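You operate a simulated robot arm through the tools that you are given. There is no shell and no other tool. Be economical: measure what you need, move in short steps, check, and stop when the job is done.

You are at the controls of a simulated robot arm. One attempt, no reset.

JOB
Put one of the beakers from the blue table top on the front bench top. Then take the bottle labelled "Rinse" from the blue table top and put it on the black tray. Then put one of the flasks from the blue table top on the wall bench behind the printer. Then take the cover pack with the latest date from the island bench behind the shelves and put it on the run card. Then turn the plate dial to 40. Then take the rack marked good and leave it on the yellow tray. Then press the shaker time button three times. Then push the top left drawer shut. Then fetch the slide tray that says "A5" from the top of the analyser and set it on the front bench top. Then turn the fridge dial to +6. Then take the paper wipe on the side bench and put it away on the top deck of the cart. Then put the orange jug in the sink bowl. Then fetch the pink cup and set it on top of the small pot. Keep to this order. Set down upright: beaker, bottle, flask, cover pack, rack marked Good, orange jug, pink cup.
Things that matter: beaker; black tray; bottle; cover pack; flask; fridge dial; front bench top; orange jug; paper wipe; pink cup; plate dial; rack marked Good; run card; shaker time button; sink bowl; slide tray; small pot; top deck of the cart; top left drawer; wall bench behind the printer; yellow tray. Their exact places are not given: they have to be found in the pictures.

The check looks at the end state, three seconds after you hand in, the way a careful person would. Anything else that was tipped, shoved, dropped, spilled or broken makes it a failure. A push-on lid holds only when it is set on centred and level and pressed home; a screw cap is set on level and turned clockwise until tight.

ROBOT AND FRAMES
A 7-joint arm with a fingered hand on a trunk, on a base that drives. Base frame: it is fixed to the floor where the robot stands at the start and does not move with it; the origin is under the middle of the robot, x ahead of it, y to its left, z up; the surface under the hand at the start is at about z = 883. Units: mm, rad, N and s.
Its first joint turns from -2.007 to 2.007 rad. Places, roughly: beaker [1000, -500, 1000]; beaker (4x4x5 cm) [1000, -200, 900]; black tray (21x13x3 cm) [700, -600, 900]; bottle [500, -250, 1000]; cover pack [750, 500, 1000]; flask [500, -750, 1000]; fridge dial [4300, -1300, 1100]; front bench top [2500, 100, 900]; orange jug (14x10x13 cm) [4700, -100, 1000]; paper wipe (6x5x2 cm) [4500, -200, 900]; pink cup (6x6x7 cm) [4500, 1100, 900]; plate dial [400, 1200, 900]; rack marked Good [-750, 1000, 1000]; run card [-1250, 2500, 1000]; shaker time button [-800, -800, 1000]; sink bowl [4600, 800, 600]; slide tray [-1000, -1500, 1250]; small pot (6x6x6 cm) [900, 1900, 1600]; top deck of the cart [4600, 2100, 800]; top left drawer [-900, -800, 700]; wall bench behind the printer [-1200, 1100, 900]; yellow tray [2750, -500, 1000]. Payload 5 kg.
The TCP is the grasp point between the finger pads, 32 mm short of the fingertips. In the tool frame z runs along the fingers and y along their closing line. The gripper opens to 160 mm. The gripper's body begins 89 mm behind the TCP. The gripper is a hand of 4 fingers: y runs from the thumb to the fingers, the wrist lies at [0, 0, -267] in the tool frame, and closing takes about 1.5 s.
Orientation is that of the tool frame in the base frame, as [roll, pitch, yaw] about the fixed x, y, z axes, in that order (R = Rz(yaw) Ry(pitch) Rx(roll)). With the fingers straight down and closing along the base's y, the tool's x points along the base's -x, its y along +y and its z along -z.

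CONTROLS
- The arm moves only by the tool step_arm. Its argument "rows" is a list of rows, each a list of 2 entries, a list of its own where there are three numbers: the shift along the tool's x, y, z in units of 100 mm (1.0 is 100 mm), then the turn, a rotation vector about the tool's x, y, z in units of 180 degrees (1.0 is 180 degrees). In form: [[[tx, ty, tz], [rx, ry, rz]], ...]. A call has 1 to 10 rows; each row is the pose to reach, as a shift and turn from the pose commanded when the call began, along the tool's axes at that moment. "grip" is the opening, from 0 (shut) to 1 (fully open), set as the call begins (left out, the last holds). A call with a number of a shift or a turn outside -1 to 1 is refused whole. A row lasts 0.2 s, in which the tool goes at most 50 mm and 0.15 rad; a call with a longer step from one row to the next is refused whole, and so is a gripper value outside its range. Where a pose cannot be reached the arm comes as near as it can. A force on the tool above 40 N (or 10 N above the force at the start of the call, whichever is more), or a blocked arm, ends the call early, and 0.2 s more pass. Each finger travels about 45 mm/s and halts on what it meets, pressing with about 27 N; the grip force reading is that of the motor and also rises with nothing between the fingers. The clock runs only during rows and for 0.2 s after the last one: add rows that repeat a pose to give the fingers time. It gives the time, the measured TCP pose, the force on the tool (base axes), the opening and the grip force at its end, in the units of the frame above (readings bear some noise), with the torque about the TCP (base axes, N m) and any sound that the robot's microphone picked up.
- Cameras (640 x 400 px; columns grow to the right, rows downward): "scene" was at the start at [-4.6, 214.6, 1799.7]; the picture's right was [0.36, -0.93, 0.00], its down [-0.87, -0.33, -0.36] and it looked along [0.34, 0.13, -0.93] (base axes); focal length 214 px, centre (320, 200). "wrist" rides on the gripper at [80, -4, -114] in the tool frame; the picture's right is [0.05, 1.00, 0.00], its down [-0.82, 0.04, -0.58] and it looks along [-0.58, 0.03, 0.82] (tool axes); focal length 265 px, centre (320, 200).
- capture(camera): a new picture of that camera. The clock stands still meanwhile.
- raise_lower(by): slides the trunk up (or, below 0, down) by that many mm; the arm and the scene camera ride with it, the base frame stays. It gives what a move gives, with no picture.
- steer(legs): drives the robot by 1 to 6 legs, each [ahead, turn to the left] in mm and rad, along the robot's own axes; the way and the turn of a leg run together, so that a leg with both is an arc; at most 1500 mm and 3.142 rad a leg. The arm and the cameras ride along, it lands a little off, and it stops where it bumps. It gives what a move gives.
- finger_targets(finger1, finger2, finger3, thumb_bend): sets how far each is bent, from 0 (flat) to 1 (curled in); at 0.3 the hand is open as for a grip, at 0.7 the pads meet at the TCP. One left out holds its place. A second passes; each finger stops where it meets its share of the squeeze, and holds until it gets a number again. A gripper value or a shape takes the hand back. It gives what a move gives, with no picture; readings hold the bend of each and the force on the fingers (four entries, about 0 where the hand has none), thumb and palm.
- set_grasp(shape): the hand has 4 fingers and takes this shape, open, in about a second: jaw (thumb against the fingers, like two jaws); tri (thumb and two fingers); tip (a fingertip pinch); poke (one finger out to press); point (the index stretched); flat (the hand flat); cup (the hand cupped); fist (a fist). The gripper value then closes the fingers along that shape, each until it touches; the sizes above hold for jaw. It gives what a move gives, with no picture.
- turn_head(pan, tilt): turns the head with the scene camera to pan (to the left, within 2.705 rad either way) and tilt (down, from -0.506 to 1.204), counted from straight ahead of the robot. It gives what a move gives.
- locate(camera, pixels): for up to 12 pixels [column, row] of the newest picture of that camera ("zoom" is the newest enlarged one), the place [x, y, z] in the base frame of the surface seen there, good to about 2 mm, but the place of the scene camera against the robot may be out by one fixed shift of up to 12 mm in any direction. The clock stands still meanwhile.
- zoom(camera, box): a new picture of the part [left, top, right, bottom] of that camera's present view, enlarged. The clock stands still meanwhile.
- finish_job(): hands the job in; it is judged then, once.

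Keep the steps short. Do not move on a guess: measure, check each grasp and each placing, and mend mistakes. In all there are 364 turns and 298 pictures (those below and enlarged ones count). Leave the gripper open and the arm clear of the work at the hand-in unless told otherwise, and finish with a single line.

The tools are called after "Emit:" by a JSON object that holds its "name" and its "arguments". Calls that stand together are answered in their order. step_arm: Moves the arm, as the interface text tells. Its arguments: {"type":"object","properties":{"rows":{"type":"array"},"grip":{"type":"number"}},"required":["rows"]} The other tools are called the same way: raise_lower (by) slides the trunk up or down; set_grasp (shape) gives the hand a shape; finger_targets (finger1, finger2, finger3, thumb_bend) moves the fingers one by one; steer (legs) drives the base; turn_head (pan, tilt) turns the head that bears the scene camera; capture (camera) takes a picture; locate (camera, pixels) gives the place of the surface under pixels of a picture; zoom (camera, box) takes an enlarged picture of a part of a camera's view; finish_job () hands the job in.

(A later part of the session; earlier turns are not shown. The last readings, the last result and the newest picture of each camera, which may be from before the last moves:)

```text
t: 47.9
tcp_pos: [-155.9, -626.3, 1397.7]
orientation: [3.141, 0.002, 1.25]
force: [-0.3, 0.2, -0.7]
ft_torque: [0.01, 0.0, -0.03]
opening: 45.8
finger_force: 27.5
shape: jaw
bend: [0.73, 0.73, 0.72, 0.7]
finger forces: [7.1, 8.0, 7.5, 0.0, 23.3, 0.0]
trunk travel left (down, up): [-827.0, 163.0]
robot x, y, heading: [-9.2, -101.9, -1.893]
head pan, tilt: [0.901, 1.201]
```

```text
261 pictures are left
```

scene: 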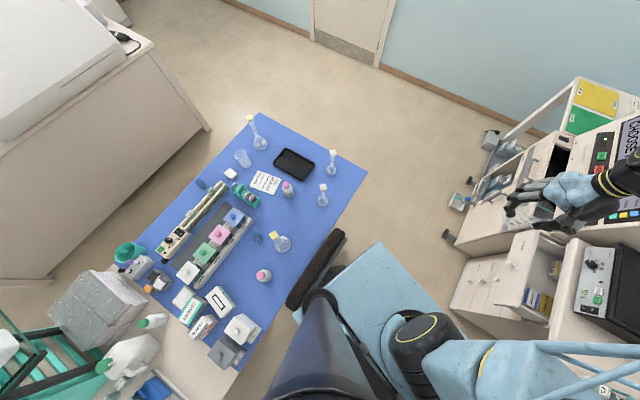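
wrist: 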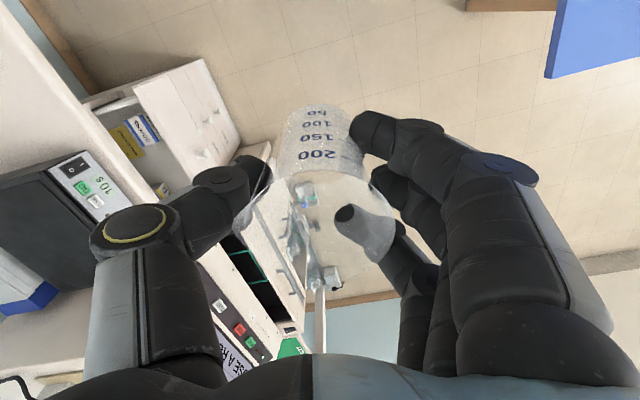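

Emit:
{"name": "locate", "arguments": {"camera": "wrist", "pixels": [[510, 4], [470, 4], [550, 4], [440, 60], [550, 75], [400, 15], [300, 25], [210, 60], [240, 150], [80, 110], [40, 40], [635, 260]]}}

Emit:
{"name": "locate", "arguments": {"camera": "scene", "pixels": [[330, 250], [295, 300], [342, 235], [380, 245], [500, 235], [530, 240], [450, 305], [447, 235], [458, 200], [420, 290], [430, 320], [395, 255]]}}

```text
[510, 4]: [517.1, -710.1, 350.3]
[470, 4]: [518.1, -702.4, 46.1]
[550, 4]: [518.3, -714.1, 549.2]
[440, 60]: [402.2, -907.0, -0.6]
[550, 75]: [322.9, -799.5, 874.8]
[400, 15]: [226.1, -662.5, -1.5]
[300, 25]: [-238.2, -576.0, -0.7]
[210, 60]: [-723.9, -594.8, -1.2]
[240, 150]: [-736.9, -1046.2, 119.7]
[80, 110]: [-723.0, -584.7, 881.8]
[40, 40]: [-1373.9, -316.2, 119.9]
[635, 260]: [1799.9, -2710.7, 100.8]
```

```text
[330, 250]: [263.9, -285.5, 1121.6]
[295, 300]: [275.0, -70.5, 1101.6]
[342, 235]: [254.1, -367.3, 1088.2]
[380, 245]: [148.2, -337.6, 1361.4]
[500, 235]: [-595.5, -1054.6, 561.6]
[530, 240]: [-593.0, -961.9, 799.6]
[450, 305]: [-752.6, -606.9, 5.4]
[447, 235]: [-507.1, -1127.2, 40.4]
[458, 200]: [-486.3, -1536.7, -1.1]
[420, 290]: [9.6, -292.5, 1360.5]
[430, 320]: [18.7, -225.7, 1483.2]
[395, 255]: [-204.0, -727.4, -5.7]
```

No obstacle ahead is visible, so the base is probably rubbing the blue table. I back straight away from the table by 200 mm first.

Emit:
{"name": "steer", "arguments": {"legs": [[-60, 0], [0, 1.893], [-190, 0]]}}

```text
t: 54.9
tcp_pos: [357.5, -0.2, 1398.9]
orientation: [3.141, 0.005, -3.094]
force: [-0.1, 0.3, -0.3]
ft_torque: [-0.02, -0.05, 0.01]
opening: 45.6
finger_force: 27.1
shape: jaw
bend: [0.73, 0.73, 0.72, 0.7]
finger forces: [6.9, 8.2, 7.7, 0.0, 23.2, 0.0]
trunk travel left (down, up): [-827.0, 163.0]
robot x, y, heading: [-181.3, -54.5, 0.051]
head pan, tilt: [0.901, 1.201]
```

Emit:
{"name": "steer", "arguments": {"legs": [[0, -1.62], [500, 0]]}}

```text
t: 62.0
tcp_pos: [-151.6, -1097.8, 1397.6]
orientation: [3.141, 0.002, 1.571]
force: [0.3, 0.3, -0.9]
ft_torque: [0.01, 0.01, 0.0]
opening: 45.8
finger_force: 27.3
shape: jaw
bend: [0.73, 0.73, 0.72, 0.7]
finger forces: [6.6, 8.3, 7.6, 0.0, 23.0, 0.0]
trunk travel left (down, up): [-827.0, 163.0]
robot x, y, heading: [-184.8, -555.5, -1.57]
head pan, tilt: [0.901, 1.201]
```

That works; base half-size must be ~330–350 mm. Continue around the table corner.

Emit:
{"name": "steer", "arguments": {"legs": [[250, 0], [0, 0.67], [900, 0], [0, 0.9], [1225, 0]]}}

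Emit:
{"name": "turn_head", "arguments": {"pan": 1.3, "tilt": 0.7}}

Emit:
{"name": "capture", "arguments": {"camera": "scene"}}

Emit:
{"name": "locate", "arguments": {"camera": "scene", "pixels": [[320, 300], [320, 200], [250, 250], [450, 250], [400, 250], [200, 300], [320, 250], [500, 200]]}}

```text
t: 78.3
tcp_pos: [2154.7, -1411.1, 1397.8]
orientation: [3.141, 0.001, -3.098]
force: [-0.3, -0.1, -0.7]
ft_torque: [-0.01, -0.02, 0.0]
opening: 45.2
finger_force: 26.7
shape: jaw
bend: [0.73, 0.73, 0.72, 0.7]
finger forces: [6.4, 8.4, 7.9, 0.0, 22.8, 0.1]
trunk travel left (down, up): [-827.0, 163.0]
robot x, y, heading: [1615.6, -1465.6, 0.041]
head pan, tilt: [0.901, 1.201]
```

```text
t: 79.3
tcp_pos: [2154.4, -1409.6, 1396.7]
orientation: [-3.141, 0.001, -3.099]
force: [-0.2, -0.7, -0.3]
ft_torque: [0.04, 0.03, 0.01]
opening: 45.2
finger_force: 27.2
shape: jaw
bend: [0.73, 0.73, 0.72, 0.7]
finger forces: [6.4, 8.4, 7.9, 0.1, 22.9, 0.0]
trunk travel left (down, up): [-827.0, 163.0]
robot x, y, heading: [1613.6, -1463.9, 0.038]
head pan, tilt: [1.3, 0.7]
```

```text
260 pictures are left
```

scene: 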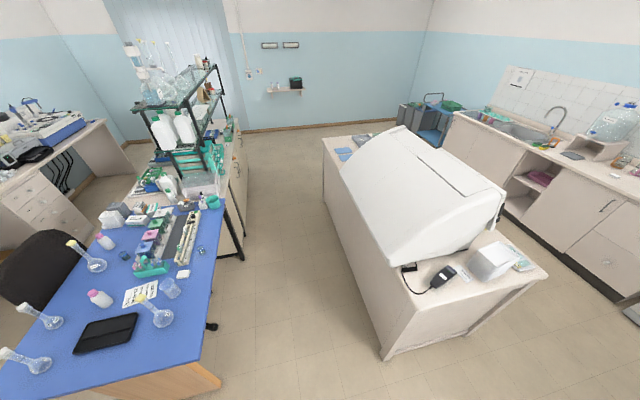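

```text
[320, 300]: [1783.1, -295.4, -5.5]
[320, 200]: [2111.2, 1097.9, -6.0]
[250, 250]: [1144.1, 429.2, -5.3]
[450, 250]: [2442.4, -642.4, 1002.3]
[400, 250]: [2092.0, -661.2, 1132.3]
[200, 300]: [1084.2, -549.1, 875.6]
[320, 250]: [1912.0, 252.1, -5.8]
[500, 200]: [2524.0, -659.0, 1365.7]
```

Emit:
{"name": "zoom", "arguments": {"camera": "scene", "box": [360, 200, 560, 370]}}

Emit:
{"name": "locate", "arguments": {"camera": "zoom", "pixels": [[85, 490], [100, 290], [150, 330], [200, 360], [300, 330], [270, 230], [150, 410], [400, 310], [590, 230], [80, 330], [225, 250], [360, 290]]}}

```text
2.35 times, centred on (460, 285) of scene
```

zoom: 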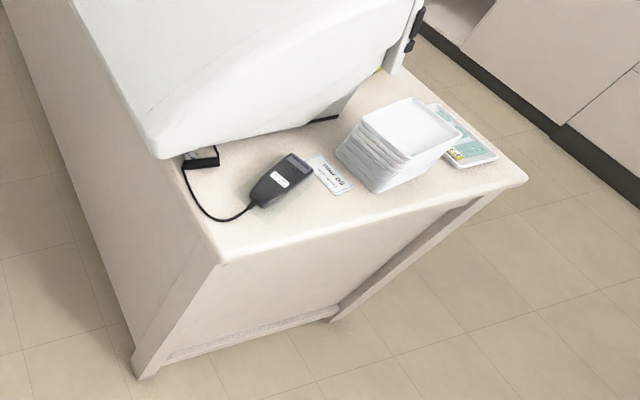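

```text
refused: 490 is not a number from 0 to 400
```

Emit:
{"name": "locate", "arguments": {"camera": "zoom", "pixels": [[225, 258], [525, 178], [325, 215], [265, 198], [250, 210], [295, 160], [345, 190], [370, 190], [215, 235], [300, 222], [180, 158], [410, 100]]}}

```text
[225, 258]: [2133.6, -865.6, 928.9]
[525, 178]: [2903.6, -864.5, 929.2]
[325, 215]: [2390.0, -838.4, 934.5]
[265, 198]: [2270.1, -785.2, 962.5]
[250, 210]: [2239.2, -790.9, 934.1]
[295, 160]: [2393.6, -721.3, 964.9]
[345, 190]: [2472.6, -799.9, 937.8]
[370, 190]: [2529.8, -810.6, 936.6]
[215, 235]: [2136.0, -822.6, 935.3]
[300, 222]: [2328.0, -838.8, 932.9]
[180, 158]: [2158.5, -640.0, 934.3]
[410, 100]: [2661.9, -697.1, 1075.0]
```

The right end is cramped; the left end of the front bench looked freer. Drive up the aisle at x≈1615.

Emit:
{"name": "steer", "arguments": {"legs": [[0, 1.532], [1500, 0], [250, 0]]}}

Emit:
{"name": "turn_head", "arguments": {"pan": -1.0, "tilt": 0.9}}

Emit:
{"name": "capture", "arguments": {"camera": "scene"}}

```text
t: 92.0
tcp_pos: [1570.0, 806.1, 1397.9]
orientation: [-3.139, -0.001, -1.56]
force: [0.0, 0.3, -0.9]
ft_torque: [-0.04, -0.01, 0.01]
opening: 45.0
finger_force: 27.9
shape: jaw
bend: [0.73, 0.73, 0.72, 0.7]
finger forces: [6.3, 8.5, 8.1, 0.0, 22.8, 0.0]
trunk travel left (down, up): [-827.0, 163.0]
robot x, y, heading: [1606.4, 265.2, 1.586]
head pan, tilt: [1.3, 0.7]
```

```text
t: 94.1
tcp_pos: [1570.1, 805.8, 1398.5]
orientation: [3.141, 0.001, -1.559]
force: [-0.5, 0.2, -0.7]
ft_torque: [0.02, 0.04, -0.02]
opening: 45.0
finger_force: 26.9
shape: jaw
bend: [0.73, 0.73, 0.72, 0.7]
finger forces: [6.3, 8.5, 7.9, 0.0, 22.8, 0.0]
trunk travel left (down, up): [-827.0, 163.0]
robot x, y, heading: [1602.7, 265.1, 1.586]
head pan, tilt: [-1.0, 0.901]
```

```text
258 pictures are left
```

scene: 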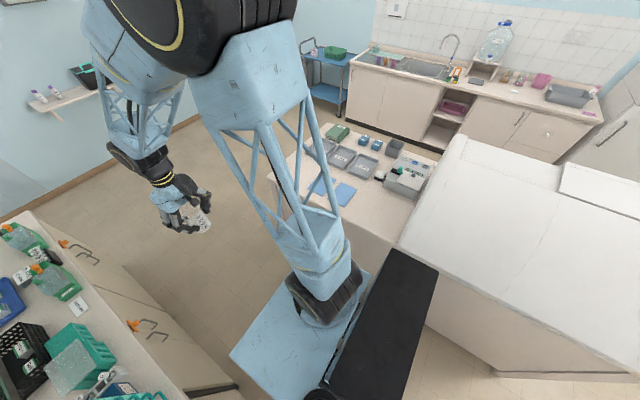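

Emit:
{"name": "steer", "arguments": {"legs": [[120, 0], [0, -1.586]]}}

Emit:
{"name": "turn_head", "arguments": {"pan": 0.15, "tilt": 0.9}}

Emit:
{"name": "capture", "arguments": {"camera": "scene"}}

Emit:
{"name": "capture", "arguments": {"camera": "wrist"}}

```text
t: 99.4
tcp_pos: [2145.3, 413.0, 1397.1]
orientation: [3.141, 0.002, 3.14]
force: [0.0, -0.4, -1.0]
ft_torque: [0.01, 0.0, 0.01]
opening: 45.0
finger_force: 26.4
shape: jaw
bend: [0.73, 0.73, 0.72, 0.7]
finger forces: [6.1, 8.6, 8.1, 0.1, 22.7, 0.0]
trunk travel left (down, up): [-827.0, 163.0]
robot x, y, heading: [1605.2, 388.5, -0.005]
head pan, tilt: [-1.0, 0.901]
```

```text
t: 100.7
tcp_pos: [2146.7, 413.8, 1398.4]
orientation: [3.14, 0.002, 3.141]
force: [0.0, -0.1, -0.7]
ft_torque: [-0.02, 0.02, -0.05]
opening: 44.8
finger_force: 26.4
shape: jaw
bend: [0.73, 0.73, 0.72, 0.7]
finger forces: [6.1, 8.6, 8.1, 0.1, 22.7, 0.1]
trunk travel left (down, up): [-827.0, 163.0]
robot x, y, heading: [1604.3, 380.7, -0.003]
head pan, tilt: [0.15, 0.901]
```

```text
257 pictures are left
```

scene: 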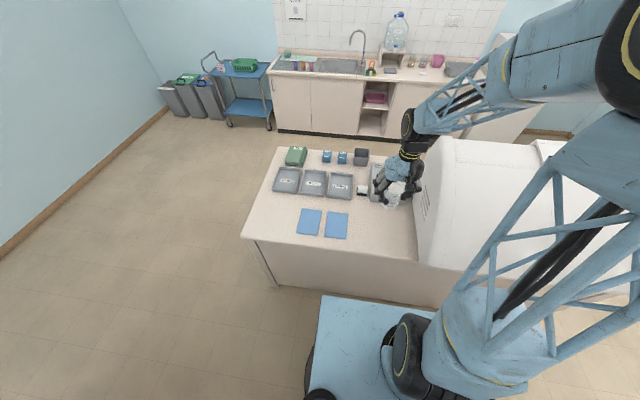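

```text
256 pictures are left
```

wrist: 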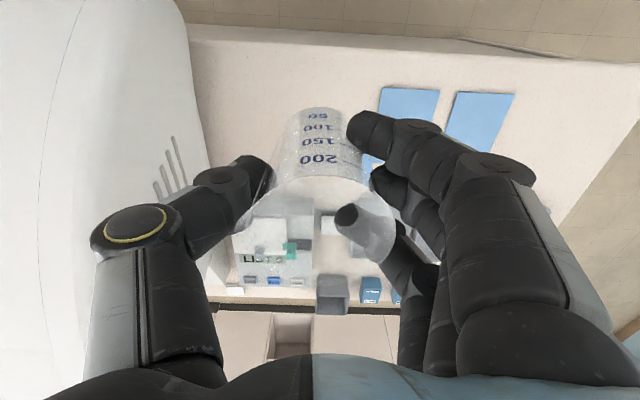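

Emit:
{"name": "locate", "arguments": {"camera": "wrist", "pixels": [[280, 80], [230, 130], [260, 45], [205, 60], [385, 120], [350, 80], [205, 145], [310, 205], [270, 235]]}}

Emit:
{"name": "locate", "arguments": {"camera": "scene", "pixels": [[385, 230], [348, 235], [350, 213], [418, 230], [375, 200], [380, 245]]}}

```text
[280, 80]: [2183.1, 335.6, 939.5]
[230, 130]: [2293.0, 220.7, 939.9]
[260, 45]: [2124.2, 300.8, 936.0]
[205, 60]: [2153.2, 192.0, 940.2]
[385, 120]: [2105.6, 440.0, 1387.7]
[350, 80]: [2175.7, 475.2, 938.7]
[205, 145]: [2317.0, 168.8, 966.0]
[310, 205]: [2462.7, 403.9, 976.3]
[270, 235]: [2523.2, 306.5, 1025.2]
```

```text
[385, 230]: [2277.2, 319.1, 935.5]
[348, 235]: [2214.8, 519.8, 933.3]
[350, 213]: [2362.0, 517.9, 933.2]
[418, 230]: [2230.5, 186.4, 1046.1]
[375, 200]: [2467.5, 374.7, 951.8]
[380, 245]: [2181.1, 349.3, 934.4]
```

Bench top z≈939.5; free area around (2230, 370). Move there, then lower to a few mm above.

Emit:
{"name": "step_arm", "arguments": {"rows": [[[-0.4, -0.2, 0], [0, 0, 0]], [[-0.8, -0.4, 0], [0, 0, 0]], [[-0.9, -0.45, 0], [0, 0, 0]]]}}

Emit:
{"name": "raise_lower", "arguments": {"by": -380}}

Emit:
{"name": "capture", "arguments": {"camera": "wrist"}}

Emit:
{"name": "zoom", "arguments": {"camera": "scene", "box": [240, 100, 560, 300]}}

```text
t: 101.5
tcp_pos: [2235.9, 367.1, 1397.5]
orientation: [3.141, 0.002, -3.14]
force: [0.0, -0.2, -1.8]
ft_torque: [0.02, 0.03, 0.02]
opening: 45.1
finger_force: 26.4
shape: jaw
bend: [0.73, 0.73, 0.72, 0.7]
finger forces: [6.3, 8.7, 8.3, 0.0, 22.7, 0.0]
trunk travel left (down, up): [-827.0, 163.0]
robot x, y, heading: [1606.1, 384.9, -0.002]
head pan, tilt: [0.15, 0.901]
```

```text
t: 105.2
tcp_pos: [2236.2, 367.2, 1018.6]
orientation: [-3.141, 0.001, 3.14]
force: [-0.2, 1.0, -1.6]
ft_torque: [0.0, 0.02, 0.0]
opening: 45.0
finger_force: 27.2
shape: jaw
bend: [0.73, 0.73, 0.72, 0.7]
finger forces: [6.4, 8.7, 8.3, 0.0, 22.7, 0.1]
trunk travel left (down, up): [-447.0, 543.0]
robot x, y, heading: [1606.8, 382.2, -0.0]
head pan, tilt: [0.15, 0.901]
```

```text
255 pictures are left
```

wrist: 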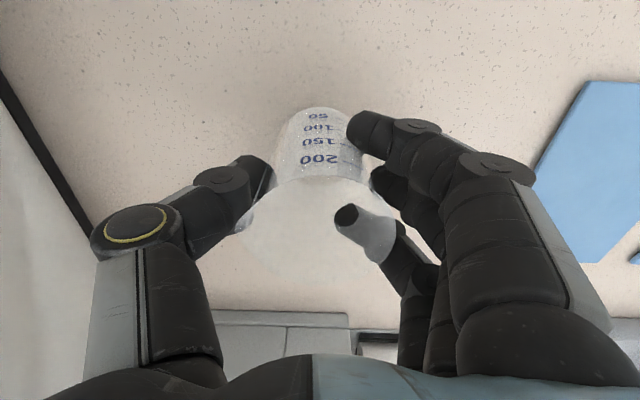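

```text
2.00 times, centred on (400, 200) of scene
```

zoom: 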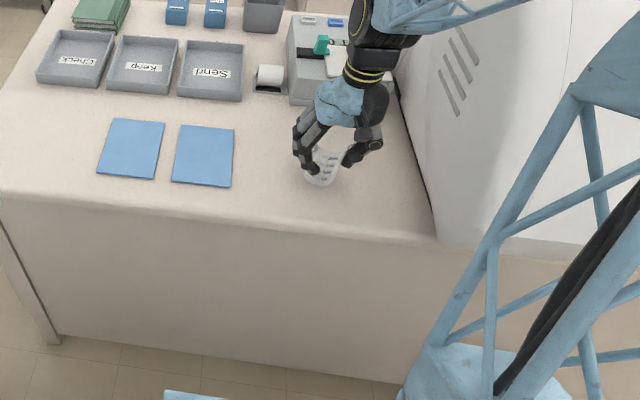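

Emit:
{"name": "step_arm", "arguments": {"rows": [[[0, 0, 0.04], [0, 0, 0]], [[0, 0, 0.06], [0, 0, 0]], [[0, 0, 0.08], [0, 0, 0]], [[0, 0, 0.1], [0, 0, 0]], [[0, 0, 0.1], [0, 0, 0]]]}}

```text
t: 106.4
tcp_pos: [2237.3, 366.6, 1008.6]
orientation: [3.139, 0.001, 3.14]
force: [0.2, 0.1, -0.8]
ft_torque: [0.04, 0.02, -0.03]
opening: 44.8
finger_force: 27.2
shape: jaw
bend: [0.73, 0.73, 0.72, 0.7]
finger forces: [6.5, 8.6, 8.4, 0.0, 22.7, 0.0]
trunk travel left (down, up): [-447.0, 543.0]
robot x, y, heading: [1606.7, 382.1, 0.001]
head pan, tilt: [0.15, 0.901]
```

Emit:
{"name": "step_arm", "arguments": {"rows": [[[0, 0, 0.01], [0, 0, 0]], [[0, 0, 0.02], [0, 0, 0]], [[0, 0, 0.03], [0, 0, 0]], [[0, 0, 0.03], [0, 0, 0]]]}}

```text
t: 107.4
tcp_pos: [2236.7, 368.0, 1005.9]
orientation: [3.141, 0.004, 3.141]
force: [0.5, 1.3, 9.8]
ft_torque: [0.13, -0.04, 0.05]
opening: 45.1
finger_force: 27.2
shape: jaw
bend: [0.73, 0.73, 0.73, 0.7]
finger forces: [7.3, 9.5, 9.2, 0.1, 24.4, 0.1]
trunk travel left (down, up): [-447.0, 543.0]
robot x, y, heading: [1600.9, 380.7, 0.002]
head pan, tilt: [0.15, 0.901]
```

Contact (9.8 N). Release and rise.

Emit:
{"name": "step_arm", "arguments": {"rows": [[[0, 0, -0.01], [0, 0, 0]], [[0, 0, -0.01], [0, 0, 0]], [[0, 0, -0.01], [0, 0, 0]], [[0, 0, -0.01], [0, 0, 0]], [[0, 0, -0.01], [0, 0, 0]], [[0, 0, -0.01], [0, 0, 0]]], "grip": 0.65}}

Emit:
{"name": "raise_lower", "arguments": {"by": 390}}

Emit:
{"name": "capture", "arguments": {"camera": "wrist"}}

Emit:
{"name": "turn_head", "arguments": {"pan": -0.5, "tilt": 0.6}}

Emit:
{"name": "capture", "arguments": {"camera": "scene"}}

```text
t: 108.8
tcp_pos: [2237.2, 367.5, 1006.7]
orientation: [3.141, 0.002, 3.141]
force: [-0.2, 0.5, 0.8]
ft_torque: [0.0, 0.02, 0.0]
opening: 103.3
finger_force: 0.0
shape: jaw
bend: [0.7, 0.7, 0.7, 0.67]
finger forces: [0.1, 0.0, 0.1, 0.0, 0.0, 0.0]
trunk travel left (down, up): [-447.0, 543.0]
robot x, y, heading: [1607.6, 384.4, 0.0]
head pan, tilt: [0.15, 0.901]
```

```text
t: 112.6
tcp_pos: [2237.0, 366.1, 1395.2]
orientation: [3.14, 0.0, 3.139]
force: [-0.1, -0.8, 0.0]
ft_torque: [-0.01, 0.02, 0.0]
opening: 103.6
finger_force: 0.0
shape: jaw
bend: [0.7, 0.7, 0.7, 0.67]
finger forces: [0.0, 0.1, 0.1, 0.1, 0.1, 0.1]
trunk travel left (down, up): [-837.0, 153.0]
robot x, y, heading: [1605.4, 383.8, -0.001]
head pan, tilt: [0.15, 0.901]
```

```text
253 pictures are left
```

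wrist: 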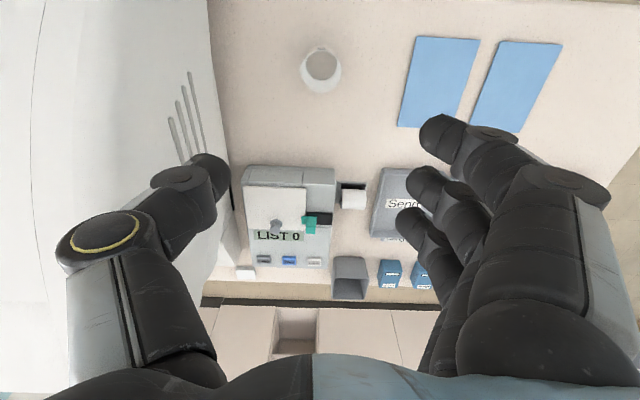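

```text
t: 113.6
tcp_pos: [2236.3, 367.2, 1397.1]
orientation: [-3.142, 0.001, 3.139]
force: [0.1, 0.1, -0.8]
ft_torque: [0.0, -0.02, -0.04]
opening: 103.6
finger_force: 0.1
shape: jaw
bend: [0.7, 0.7, 0.7, 0.67]
finger forces: [0.0, 0.0, 0.1, 0.1, 0.1, 0.0]
trunk travel left (down, up): [-837.0, 153.0]
robot x, y, heading: [1602.0, 385.4, -0.003]
head pan, tilt: [-0.499, 0.6]
```

```text
252 pictures are left
```

scene: 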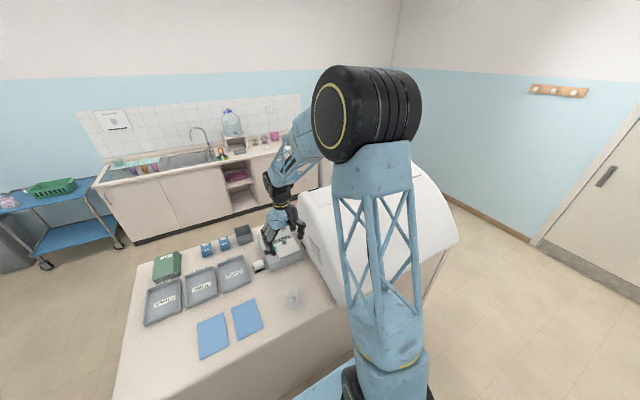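

Beaker stands upright on the front bench. Next the Rinse bottle. I raise to clear the hood, drive back to face the blue table from the aisle side.

Emit:
{"name": "raise_lower", "arguments": {"by": 150}}

Emit:
{"name": "steer", "arguments": {"legs": [[0, -1.5708], [860, 0], [0, -1.5708], [110, 0]]}}

Emit:
{"name": "turn_head", "arguments": {"pan": 0.15, "tilt": 0.9}}

Emit:
{"name": "capture", "arguments": {"camera": "scene"}}

Emit:
{"name": "capture", "arguments": {"camera": "wrist"}}

```text
t: 115.3
tcp_pos: [2237.0, 367.7, 1545.6]
orientation: [-3.14, 0.002, 3.14]
force: [-0.2, 0.2, 0.9]
ft_torque: [0.04, 0.0, 0.0]
opening: 103.7
finger_force: 0.0
shape: jaw
bend: [0.7, 0.7, 0.7, 0.67]
finger forces: [0.1, 0.1, 0.0, 0.1, 0.0, 0.1]
trunk travel left (down, up): [-987.0, 3.0]
robot x, y, heading: [1602.5, 383.2, 0.002]
head pan, tilt: [-0.499, 0.6]
```

```text
t: 128.6
tcp_pos: [879.8, -437.8, 1546.2]
orientation: [-3.141, 0.0, -0.005]
force: [-0.5, -0.2, 0.2]
ft_torque: [-0.01, -0.09, -0.03]
opening: 103.8
finger_force: 0.1
shape: jaw
bend: [0.7, 0.7, 0.7, 0.67]
finger forces: [0.0, 0.0, 0.1, 0.0, 0.0, 0.0]
trunk travel left (down, up): [-987.0, 3.0]
robot x, y, heading: [1513.9, -455.9, 3.131]
head pan, tilt: [-0.499, 0.6]
```

```text
t: 129.7
tcp_pos: [881.9, -437.1, 1545.5]
orientation: [3.14, 0.001, -0.004]
force: [-0.1, 0.5, -0.3]
ft_torque: [0.03, 0.0, 0.0]
opening: 103.8
finger_force: 0.0
shape: jaw
bend: [0.7, 0.7, 0.7, 0.67]
finger forces: [0.0, 0.1, 0.0, 0.1, 0.0, 0.0]
trunk travel left (down, up): [-987.0, 3.0]
robot x, y, heading: [1510.7, -458.9, 3.138]
head pan, tilt: [0.15, 0.901]
```

```text
251 pictures are left
```

scene: 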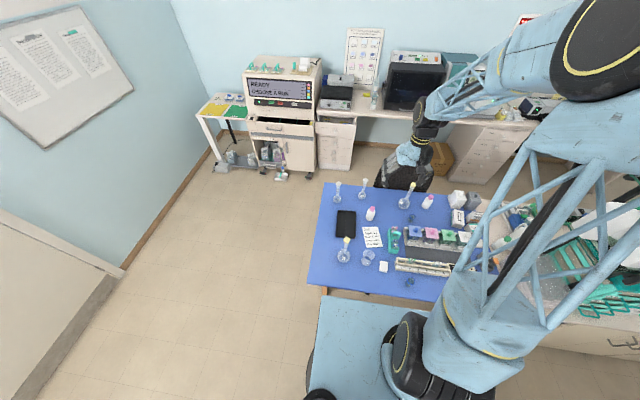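

```text
250 pictures are left
```

wrist: 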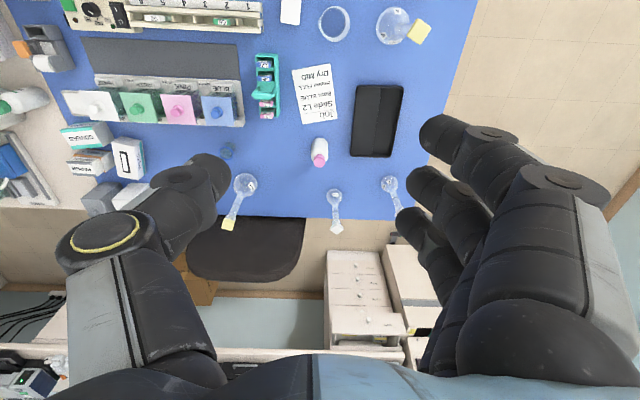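

I notice a chair on the near side of the table (that was what blocked the base; its place looks unchanged). Check the bottle's label and positions.

Emit:
{"name": "zoom", "arguments": {"camera": "scene", "box": [310, 170, 450, 290]}}

Emit:
{"name": "locate", "arguments": {"camera": "wrist", "pixels": [[320, 162], [320, 145], [376, 120], [355, 90], [400, 90], [350, 150], [392, 155], [395, 25], [245, 185], [335, 190], [388, 183], [333, 22]]}}

Emit:
{"name": "zoom", "arguments": {"camera": "wrist", "box": [200, 60, 440, 250]}}

```text
3.33 times, centred on (380, 230) of scene
```

zoom: 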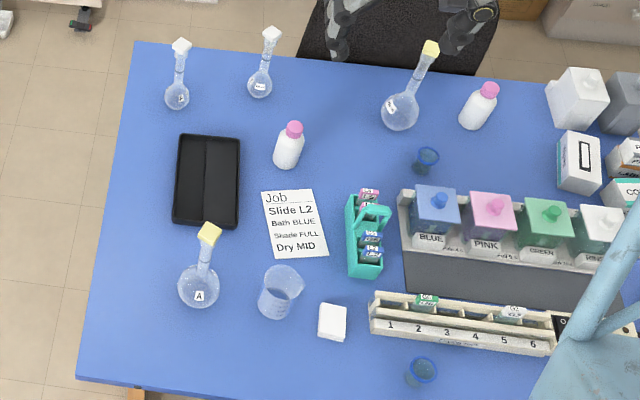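

```text
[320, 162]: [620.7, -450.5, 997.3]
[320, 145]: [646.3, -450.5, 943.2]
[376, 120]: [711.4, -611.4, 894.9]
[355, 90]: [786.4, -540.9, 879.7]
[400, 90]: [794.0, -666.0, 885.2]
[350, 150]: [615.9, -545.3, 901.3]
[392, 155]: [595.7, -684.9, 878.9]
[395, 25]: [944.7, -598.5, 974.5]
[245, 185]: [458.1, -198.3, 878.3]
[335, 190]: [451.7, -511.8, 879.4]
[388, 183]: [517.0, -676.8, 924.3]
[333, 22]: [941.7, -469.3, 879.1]
```

```text
2.11 times, centred on (320, 155) of wrist
```

zoom: 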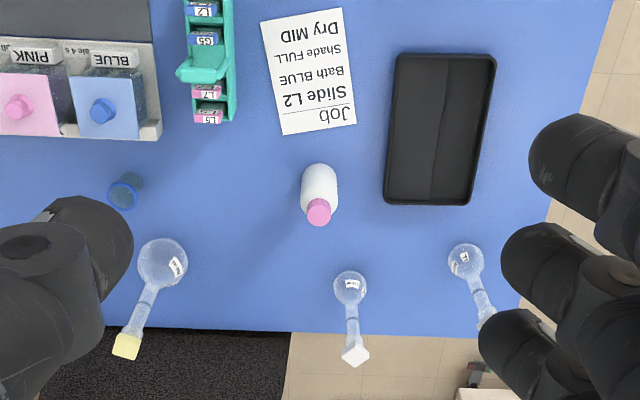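

Emit:
{"name": "step_arm", "arguments": {"rows": [[[-0.5, 0, 0], [0, 0, 0]], [[-1.0, 0, 0], [0, 0, 0]]], "grip": 0.6}}

Emit:
{"name": "step_arm", "arguments": {"rows": [[[-0.5, 0, 0], [0, 0, 0]], [[-1.0, 0, 0], [0, 0, 0]]]}}

Emit:
{"name": "raise_lower", "arguments": {"by": -380}}

Emit:
{"name": "capture", "arguments": {"camera": "wrist"}}

```text
t: 130.2
tcp_pos: [776.5, -435.9, 1544.7]
orientation: [-3.141, -0.001, -0.008]
force: [0.2, 0.1, 0.0]
ft_torque: [0.02, -0.04, -0.01]
opening: 96.6
finger_force: 0.0
shape: jaw
bend: [0.71, 0.71, 0.71, 0.69]
finger forces: [0.0, 0.0, 0.1, 0.0, 0.0, 0.0]
trunk travel left (down, up): [-987.0, 3.0]
robot x, y, heading: [1511.4, -458.2, 3.134]
head pan, tilt: [0.15, 0.901]
```

```text
t: 130.8
tcp_pos: [677.9, -435.8, 1546.3]
orientation: [-3.141, 0.002, -0.007]
force: [-1.2, -0.5, 0.0]
ft_torque: [-0.02, -0.05, -0.04]
opening: 96.6
finger_force: 0.0
shape: jaw
bend: [0.71, 0.71, 0.71, 0.69]
finger forces: [0.0, 0.0, 0.0, 0.0, 0.0, 0.0]
trunk travel left (down, up): [-987.0, 3.0]
robot x, y, heading: [1512.6, -457.4, 3.136]
head pan, tilt: [0.15, 0.901]
```

```text
t: 134.5
tcp_pos: [679.7, -434.9, 1165.6]
orientation: [-3.141, 0.002, -0.005]
force: [-0.4, 0.3, 0.1]
ft_torque: [-0.02, 0.0, -0.01]
opening: 96.5
finger_force: 0.0
shape: jaw
bend: [0.71, 0.71, 0.71, 0.69]
finger forces: [0.1, 0.0, 0.0, 0.1, 0.0, 0.0]
trunk travel left (down, up): [-607.0, 383.0]
robot x, y, heading: [1511.8, -456.5, 3.133]
head pan, tilt: [0.15, 0.901]
```

```text
247 pictures are left
```

wrist: 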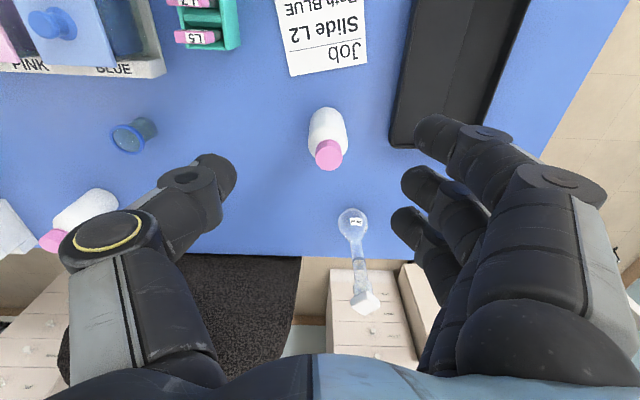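

Emit:
{"name": "locate", "arguments": {"camera": "wrist", "pixels": [[329, 156], [318, 150], [341, 150], [329, 168], [328, 110], [311, 130], [345, 130], [400, 140], [328, 145], [510, 20], [440, 60], [329, 162]]}}

Emit:
{"name": "zoom", "arguments": {"camera": "wrist", "box": [280, 90, 380, 190]}}

```text
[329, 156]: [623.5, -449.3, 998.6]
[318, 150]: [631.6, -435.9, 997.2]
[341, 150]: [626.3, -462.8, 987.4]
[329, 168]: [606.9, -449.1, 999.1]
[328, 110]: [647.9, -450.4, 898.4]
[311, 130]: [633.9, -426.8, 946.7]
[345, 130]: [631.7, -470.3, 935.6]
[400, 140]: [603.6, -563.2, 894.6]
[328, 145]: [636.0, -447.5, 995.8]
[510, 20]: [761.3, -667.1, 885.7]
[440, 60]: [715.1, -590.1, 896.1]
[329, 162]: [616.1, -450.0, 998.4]
```

```text
4.00 times, centred on (330, 140) of wrist
```

zoom: 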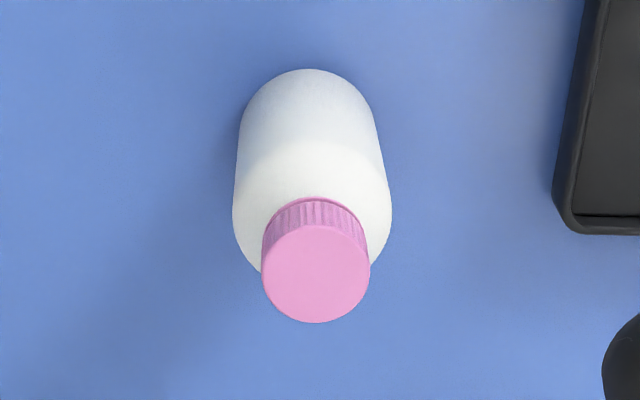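

Bottle axis ≈ (621, -449), cap top ≈ 999. Centre over it and lower to TCP 935.

Emit:
{"name": "step_arm", "arguments": {"rows": [[[-0.3, 0.07, 0], [0, 0, 0]], [[-0.585, 0.14, 0], [0, 0, 0]], [[-0.585, 0.14, 0], [0, 0, 0]]]}}

Emit:
{"name": "raise_lower", "arguments": {"by": -130}}

Emit:
{"name": "capture", "arguments": {"camera": "wrist"}}

```text
t: 135.3
tcp_pos: [619.9, -447.7, 1165.6]
orientation: [3.141, 0.002, -0.006]
force: [1.0, 0.3, -0.4]
ft_torque: [0.02, -0.01, -0.01]
opening: 96.5
finger_force: 0.1
shape: jaw
bend: [0.71, 0.71, 0.71, 0.69]
finger forces: [0.1, 0.1, 0.0, 0.0, 0.0, 0.1]
trunk travel left (down, up): [-607.0, 383.0]
robot x, y, heading: [1512.1, -458.0, 3.137]
head pan, tilt: [0.15, 0.901]
```

```text
t: 136.9
tcp_pos: [619.8, -447.9, 1036.7]
orientation: [-3.139, 0.003, -0.005]
force: [-0.5, 0.3, 0.9]
ft_torque: [-0.05, 0.02, 0.03]
opening: 96.8
finger_force: 0.1
shape: jaw
bend: [0.71, 0.71, 0.71, 0.69]
finger forces: [0.0, 0.0, 0.0, 0.1, 0.0, 0.0]
trunk travel left (down, up): [-477.0, 513.0]
robot x, y, heading: [1512.4, -456.3, 3.139]
head pan, tilt: [0.15, 0.901]
```

```text
245 pictures are left
```

wrist: 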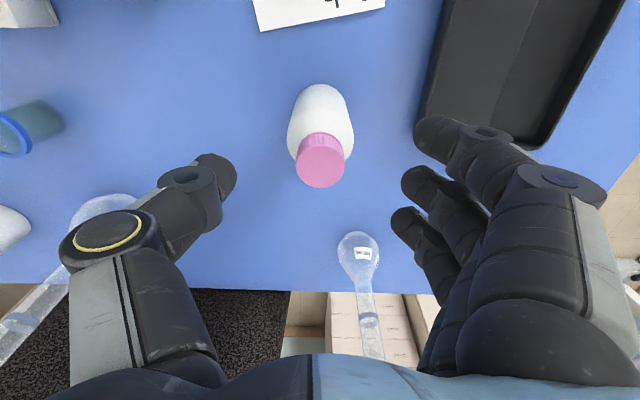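

Emit:
{"name": "raise_lower", "arguments": {"by": -101}}

Emit:
{"name": "step_arm", "arguments": {"rows": [[[0, 0, 0], [0, 0, 0]], [[0, 0, 0], [0, 0, 0]], [[0, 0, 0], [0, 0, 0]], [[0, 0, 0], [0, 0, 0]], [[0, 0, 0], [0, 0, 0]], [[0, 0, 0], [0, 0, 0]], [[0, 0, 0], [0, 0, 0]], [[0, 0, 0], [0, 0, 0]]], "grip": 0.1}}

Emit:
{"name": "raise_lower", "arguments": {"by": 100}}

Emit:
{"name": "capture", "arguments": {"camera": "wrist"}}

Emit:
{"name": "zoom", "arguments": {"camera": "scene", "box": [300, 140, 460, 240]}}

```text
t: 138.2
tcp_pos: [618.8, -448.2, 936.7]
orientation: [3.141, 0.002, -0.006]
force: [0.1, 0.4, 0.5]
ft_torque: [-0.01, 0.05, 0.03]
opening: 96.2
finger_force: 0.0
shape: jaw
bend: [0.71, 0.71, 0.71, 0.69]
finger forces: [0.0, 0.1, 0.0, 0.0, 0.0, 0.0]
trunk travel left (down, up): [-376.0, 614.0]
robot x, y, heading: [1513.4, -456.5, 3.138]
head pan, tilt: [0.15, 0.901]
```

```text
t: 140.0
tcp_pos: [621.3, -449.0, 935.0]
orientation: [-3.14, 0.001, -0.005]
force: [0.4, -1.0, 0.3]
ft_torque: [-0.02, 0.0, 0.01]
opening: 33.0
finger_force: 27.3
shape: jaw
bend: [0.71, 0.73, 0.71, 0.7]
finger forces: [7.1, 8.4, 8.0, 0.0, 24.0, 0.1]
trunk travel left (down, up): [-376.0, 614.0]
robot x, y, heading: [1513.7, -455.4, 3.137]
head pan, tilt: [0.15, 0.901]
```

```text
t: 141.4
tcp_pos: [619.6, -448.0, 1035.0]
orientation: [-3.141, 0.002, -0.006]
force: [0.2, -0.8, -2.7]
ft_torque: [-0.02, 0.0, 0.01]
opening: 33.1
finger_force: 26.9
shape: jaw
bend: [0.71, 0.73, 0.71, 0.7]
finger forces: [7.1, 8.5, 7.9, 0.0, 24.0, 0.0]
trunk travel left (down, up): [-476.0, 514.0]
robot x, y, heading: [1512.2, -460.5, 3.142]
head pan, tilt: [0.15, 0.901]
```

```text
244 pictures are left
```

wrist: 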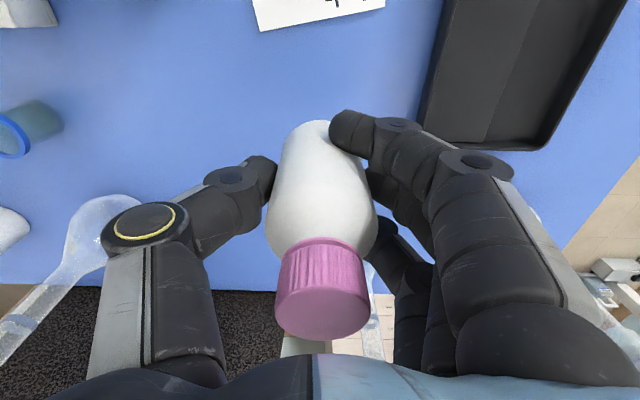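

```text
4.00 times, centred on (380, 190) of scene
```

zoom: 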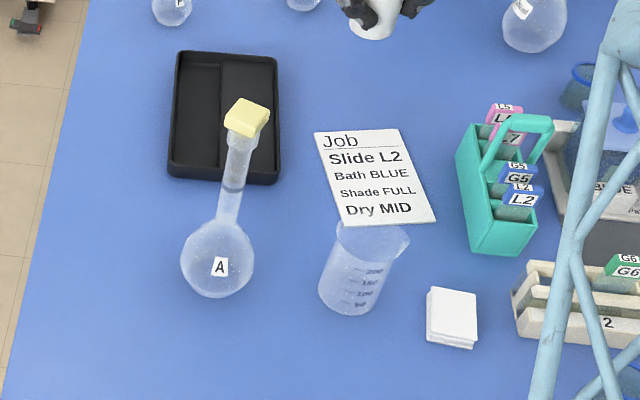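

Emit:
{"name": "locate", "arguments": {"camera": "wrist", "pixels": [[445, 40], [465, 40], [490, 40], [510, 40], [530, 40], [550, 40], [575, 40], [590, 40], [530, 130], [480, 110], [520, 5], [610, 5]]}}

Emit:
{"name": "locate", "arguments": {"camera": "zoom", "pixels": [[180, 55], [275, 58], [170, 175], [275, 182], [195, 110], [245, 80], [220, 120], [205, 150], [262, 150]]}}

```text
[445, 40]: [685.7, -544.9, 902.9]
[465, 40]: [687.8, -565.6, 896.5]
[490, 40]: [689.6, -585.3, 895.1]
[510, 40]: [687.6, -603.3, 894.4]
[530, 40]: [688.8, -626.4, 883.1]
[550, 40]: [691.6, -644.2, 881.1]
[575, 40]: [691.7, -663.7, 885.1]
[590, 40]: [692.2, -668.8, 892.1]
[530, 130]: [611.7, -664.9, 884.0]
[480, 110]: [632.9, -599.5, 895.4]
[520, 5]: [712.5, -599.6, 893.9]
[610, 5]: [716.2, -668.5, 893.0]
```

```text
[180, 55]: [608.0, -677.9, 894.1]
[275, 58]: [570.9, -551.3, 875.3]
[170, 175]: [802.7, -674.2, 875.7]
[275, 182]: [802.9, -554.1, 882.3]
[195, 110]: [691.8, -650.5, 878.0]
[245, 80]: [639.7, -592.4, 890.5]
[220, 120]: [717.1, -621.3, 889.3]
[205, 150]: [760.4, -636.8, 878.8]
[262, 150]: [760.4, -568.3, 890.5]
```

Bottle held, base 56 mm under TCP. Tray has a raised half (z≈895, y −550…−612) — wide enough for the bottle. Move to (700, −581).

Emit:
{"name": "step_arm", "arguments": {"rows": [[[0.3, 0.3, 0], [0, 0, 0]], [[0.6, 0.6, 0], [0, 0, 0]], [[0.8, 0.95, 0], [0, 0, 0]]]}}

Emit:
{"name": "step_arm", "arguments": {"rows": [[[0.0, 0.37, 0], [0, 0, 0]], [[0.0, 0.37, 0], [0, 0, 0]], [[0.0, 0.37, 0], [0, 0, 0]]]}}

Emit:
{"name": "raise_lower", "arguments": {"by": -78}}

Emit:
{"name": "capture", "arguments": {"camera": "wrist"}}

Emit:
{"name": "zoom", "arguments": {"camera": "scene", "box": [300, 140, 460, 240]}}

```text
t: 142.2
tcp_pos: [701.0, -544.3, 1036.3]
orientation: [-3.141, 0.003, -0.006]
force: [-0.3, 0.5, -0.8]
ft_torque: [0.01, 0.02, 0.0]
opening: 33.3
finger_force: 26.5
shape: jaw
bend: [0.71, 0.73, 0.71, 0.7]
finger forces: [7.3, 8.8, 8.3, 0.0, 24.2, 0.0]
trunk travel left (down, up): [-476.0, 514.0]
robot x, y, heading: [1509.8, -456.2, 3.137]
head pan, tilt: [0.15, 0.901]
```

```text
t: 143.0
tcp_pos: [701.2, -581.0, 1037.0]
orientation: [-3.141, 0.001, -0.007]
force: [-0.1, 0.0, -1.1]
ft_torque: [-0.03, -0.03, 0.0]
opening: 32.9
finger_force: 27.4
shape: jaw
bend: [0.71, 0.73, 0.71, 0.7]
finger forces: [7.4, 8.7, 8.3, 0.0, 24.2, 0.0]
trunk travel left (down, up): [-476.0, 514.0]
robot x, y, heading: [1514.0, -456.2, 3.133]
head pan, tilt: [0.15, 0.901]
```

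```text
t: 144.1
tcp_pos: [700.9, -581.6, 957.9]
orientation: [3.14, 0.002, -0.004]
force: [0.6, -0.2, -1.7]
ft_torque: [0.01, -0.04, 0.03]
opening: 32.8
finger_force: 27.1
shape: jaw
bend: [0.71, 0.73, 0.71, 0.7]
finger forces: [7.4, 8.7, 8.2, 0.1, 24.3, 0.1]
trunk travel left (down, up): [-398.0, 592.0]
robot x, y, heading: [1508.0, -457.1, 3.133]
head pan, tilt: [0.15, 0.901]
```

```text
242 pictures are left
```

wrist: 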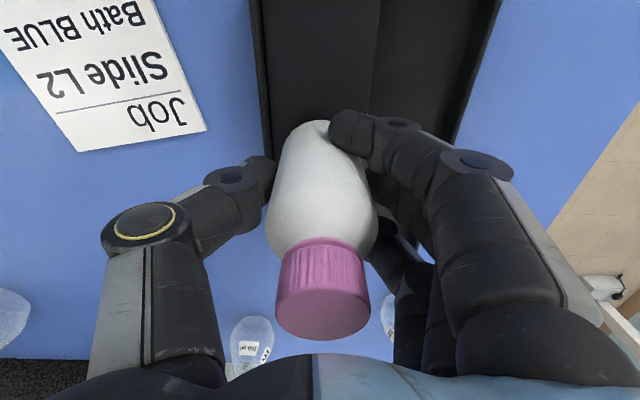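

```text
4.00 times, centred on (380, 190) of scene
```

zoom: 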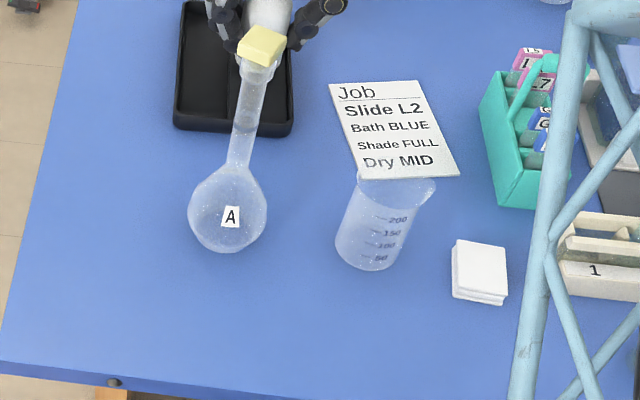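

Emit:
{"name": "step_arm", "arguments": {"rows": [[[0, 0, 0.02], [0, 0, 0]], [[0, 0, 0.04], [0, 0, 0]], [[0, 0, 0.055], [0, 0, 0]], [[0, 0, 0.07], [0, 0, 0]], [[0, 0, 0.08], [0, 0, 0]], [[0, 0, 0.08], [0, 0, 0]]]}}

```text
t: 145.5
tcp_pos: [702.3, -581.2, 951.7]
orientation: [3.141, 0.001, -0.005]
force: [0.2, 0.9, 2.3]
ft_torque: [-0.03, 0.02, 0.01]
opening: 33.0
finger_force: 27.2
shape: jaw
bend: [0.71, 0.73, 0.71, 0.7]
finger forces: [7.2, 8.7, 8.6, 0.0, 24.7, 0.0]
trunk travel left (down, up): [-398.0, 592.0]
robot x, y, heading: [1515.2, -455.7, 3.138]
head pan, tilt: [0.15, 0.901]
```

Emit:
{"name": "step_arm", "arguments": {"rows": [[[0, 0, 0], [0, 0, 0]], [[0, 0, 0], [0, 0, 0]], [[0, 0, 0], [0, 0, 0]], [[0, 0, 0], [0, 0, 0]], [[0, 0, 0], [0, 0, 0]], [[0, 0, 0], [0, 0, 0]], [[0, 0, 0], [0, 0, 0]]], "grip": 0.55}}

Emit:
{"name": "raise_lower", "arguments": {"by": 350}}

Emit:
{"name": "capture", "arguments": {"camera": "wrist"}}

Emit:
{"name": "zoom", "arguments": {"camera": "scene", "box": [300, 140, 460, 240]}}

```text
t: 147.1
tcp_pos: [701.6, -581.1, 950.3]
orientation: [3.141, 0.001, -0.005]
force: [-0.3, 0.2, 0.0]
ft_torque: [0.0, -0.02, -0.02]
opening: 87.3
finger_force: 0.0
shape: jaw
bend: [0.72, 0.72, 0.72, 0.7]
finger forces: [0.1, 0.0, 0.1, 0.1, 0.0, 0.2]
trunk travel left (down, up): [-398.0, 592.0]
robot x, y, heading: [1513.4, -458.1, 3.133]
head pan, tilt: [0.15, 0.901]
```

```text
t: 150.5
tcp_pos: [702.3, -581.0, 1299.9]
orientation: [3.141, 0.002, -0.005]
force: [-0.3, -0.9, 0.1]
ft_torque: [-0.03, -0.03, -0.02]
opening: 87.2
finger_force: 0.0
shape: jaw
bend: [0.72, 0.72, 0.72, 0.7]
finger forces: [0.0, 0.1, 0.1, 0.0, 0.1, 0.1]
trunk travel left (down, up): [-748.0, 242.0]
robot x, y, heading: [1510.3, -458.6, 3.132]
head pan, tilt: [0.15, 0.901]
```

```text
240 pictures are left
```

wrist: 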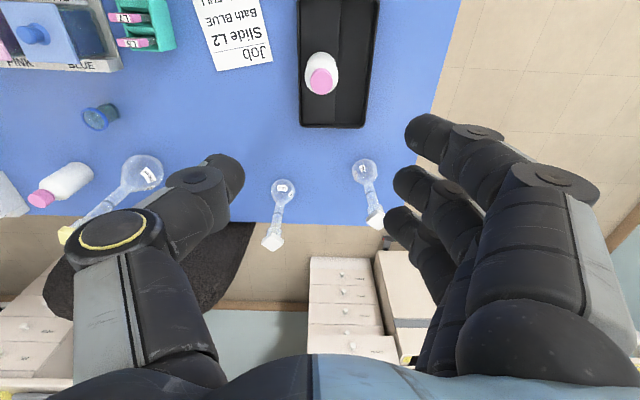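

```text
4.00 times, centred on (380, 190) of scene
```

zoom: 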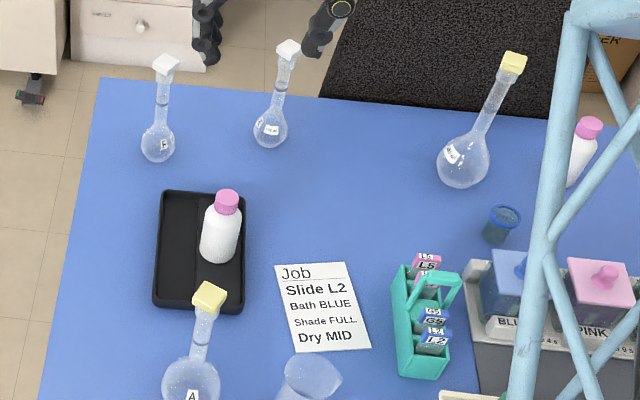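

Bottle stands on the tray. Now flask A at about (945, −605). Back off 130 mm and bring the hand over it.

Emit:
{"name": "steer", "arguments": {"legs": [[-130, 0]]}}

Emit:
{"name": "step_arm", "arguments": {"rows": [[[0.5, 0.1, 0], [0, 0, 0]], [[1.0, 0.2, 0], [0, 0, 0]]], "grip": 0.5}}

Emit:
{"name": "capture", "arguments": {"camera": "wrist"}}

Emit:
{"name": "capture", "arguments": {"camera": "scene"}}

```text
t: 151.8
tcp_pos: [833.0, -579.8, 1302.8]
orientation: [3.141, 0.003, -0.01]
force: [1.1, -0.9, 0.3]
ft_torque: [-0.04, 0.08, 0.02]
opening: 87.2
finger_force: 0.0
shape: jaw
bend: [0.72, 0.72, 0.72, 0.7]
finger forces: [0.0, 0.0, 0.0, 0.0, 0.0, 0.0]
trunk travel left (down, up): [-748.0, 242.0]
robot x, y, heading: [1639.0, -459.2, 3.13]
head pan, tilt: [0.15, 0.901]
```

```text
refused: row 1 steps farther than a row can; nothing moved
```

```text
238 pictures are left
```

wrist: 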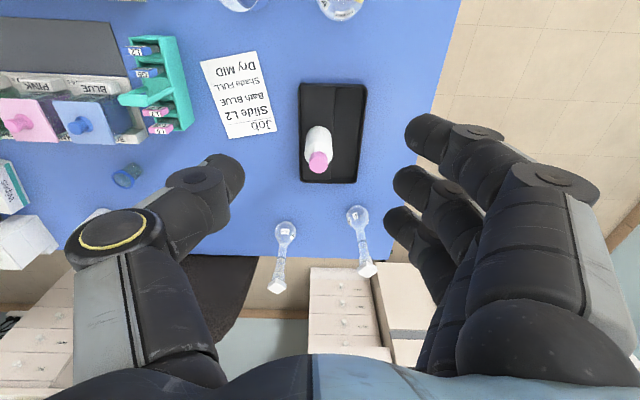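

```text
237 pictures are left
```

scene: 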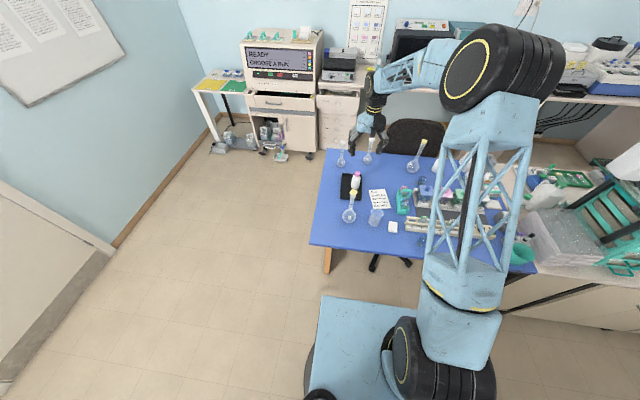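

Emit:
{"name": "step_arm", "arguments": {"rows": [[[0.45, 0.1, 0], [0, 0, 0]], [[0.9, 0.2, 0], [0, 0, 0]], [[1.0, 0.25, 0], [0, 0, 0]]], "grip": 0.5}}

Emit:
{"name": "step_arm", "arguments": {"rows": [[[0.4, 0, 0], [0, 0, 0]], [[0.5, 0, 0], [0, 0, 0]]]}}

Emit:
{"name": "capture", "arguments": {"camera": "wrist"}}

```text
t: 152.6
tcp_pos: [932.4, -605.6, 1302.3]
orientation: [-3.141, 0.001, -0.008]
force: [-0.4, -0.3, 0.8]
ft_torque: [0.01, -0.03, 0.01]
opening: 80.8
finger_force: 0.1
shape: jaw
bend: [0.72, 0.72, 0.72, 0.7]
finger forces: [0.0, 0.0, 0.0, 0.1, 0.1, 0.0]
trunk travel left (down, up): [-748.0, 242.0]
robot x, y, heading: [1641.7, -460.2, 3.137]
head pan, tilt: [0.15, 0.901]
```

```text
t: 153.2
tcp_pos: [979.6, -605.9, 1300.8]
orientation: [-3.141, 0.002, -0.009]
force: [-1.2, -1.1, -0.2]
ft_torque: [0.0, 0.0, 0.0]
opening: 81.0
finger_force: 0.0
shape: jaw
bend: [0.72, 0.72, 0.72, 0.7]
finger forces: [0.1, 0.0, 0.0, 0.1, 0.0, 0.0]
trunk travel left (down, up): [-748.0, 242.0]
robot x, y, heading: [1639.1, -456.5, 3.134]
head pan, tilt: [0.15, 0.901]
```

```text
236 pictures are left
```

wrist: 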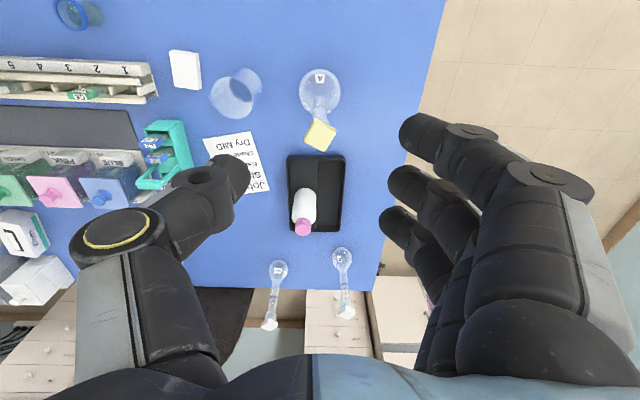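

Emit:
{"name": "zoom", "arguments": {"camera": "wrist", "box": [260, 50, 380, 170]}}

Emit:
{"name": "locate", "arguments": {"camera": "wrist", "pixels": [[320, 134], [312, 125], [333, 128], [315, 145], [318, 140], [320, 125], [320, 77], [320, 90], [319, 110], [340, 90], [300, 90], [330, 136]]}}

```text
3.33 times, centred on (320, 110) of wrist
```

zoom: 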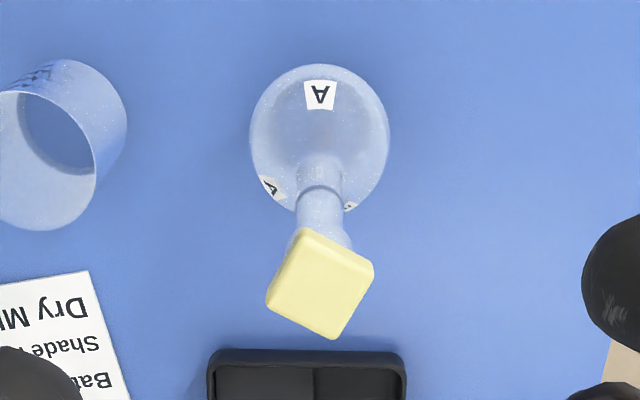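

```text
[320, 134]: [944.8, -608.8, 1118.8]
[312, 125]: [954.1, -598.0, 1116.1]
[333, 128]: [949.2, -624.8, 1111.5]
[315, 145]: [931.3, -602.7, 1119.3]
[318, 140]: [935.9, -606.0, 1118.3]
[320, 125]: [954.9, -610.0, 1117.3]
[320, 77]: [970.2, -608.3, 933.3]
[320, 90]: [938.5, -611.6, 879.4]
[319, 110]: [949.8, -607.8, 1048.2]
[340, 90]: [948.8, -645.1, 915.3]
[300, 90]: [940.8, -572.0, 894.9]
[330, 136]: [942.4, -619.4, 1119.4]
```

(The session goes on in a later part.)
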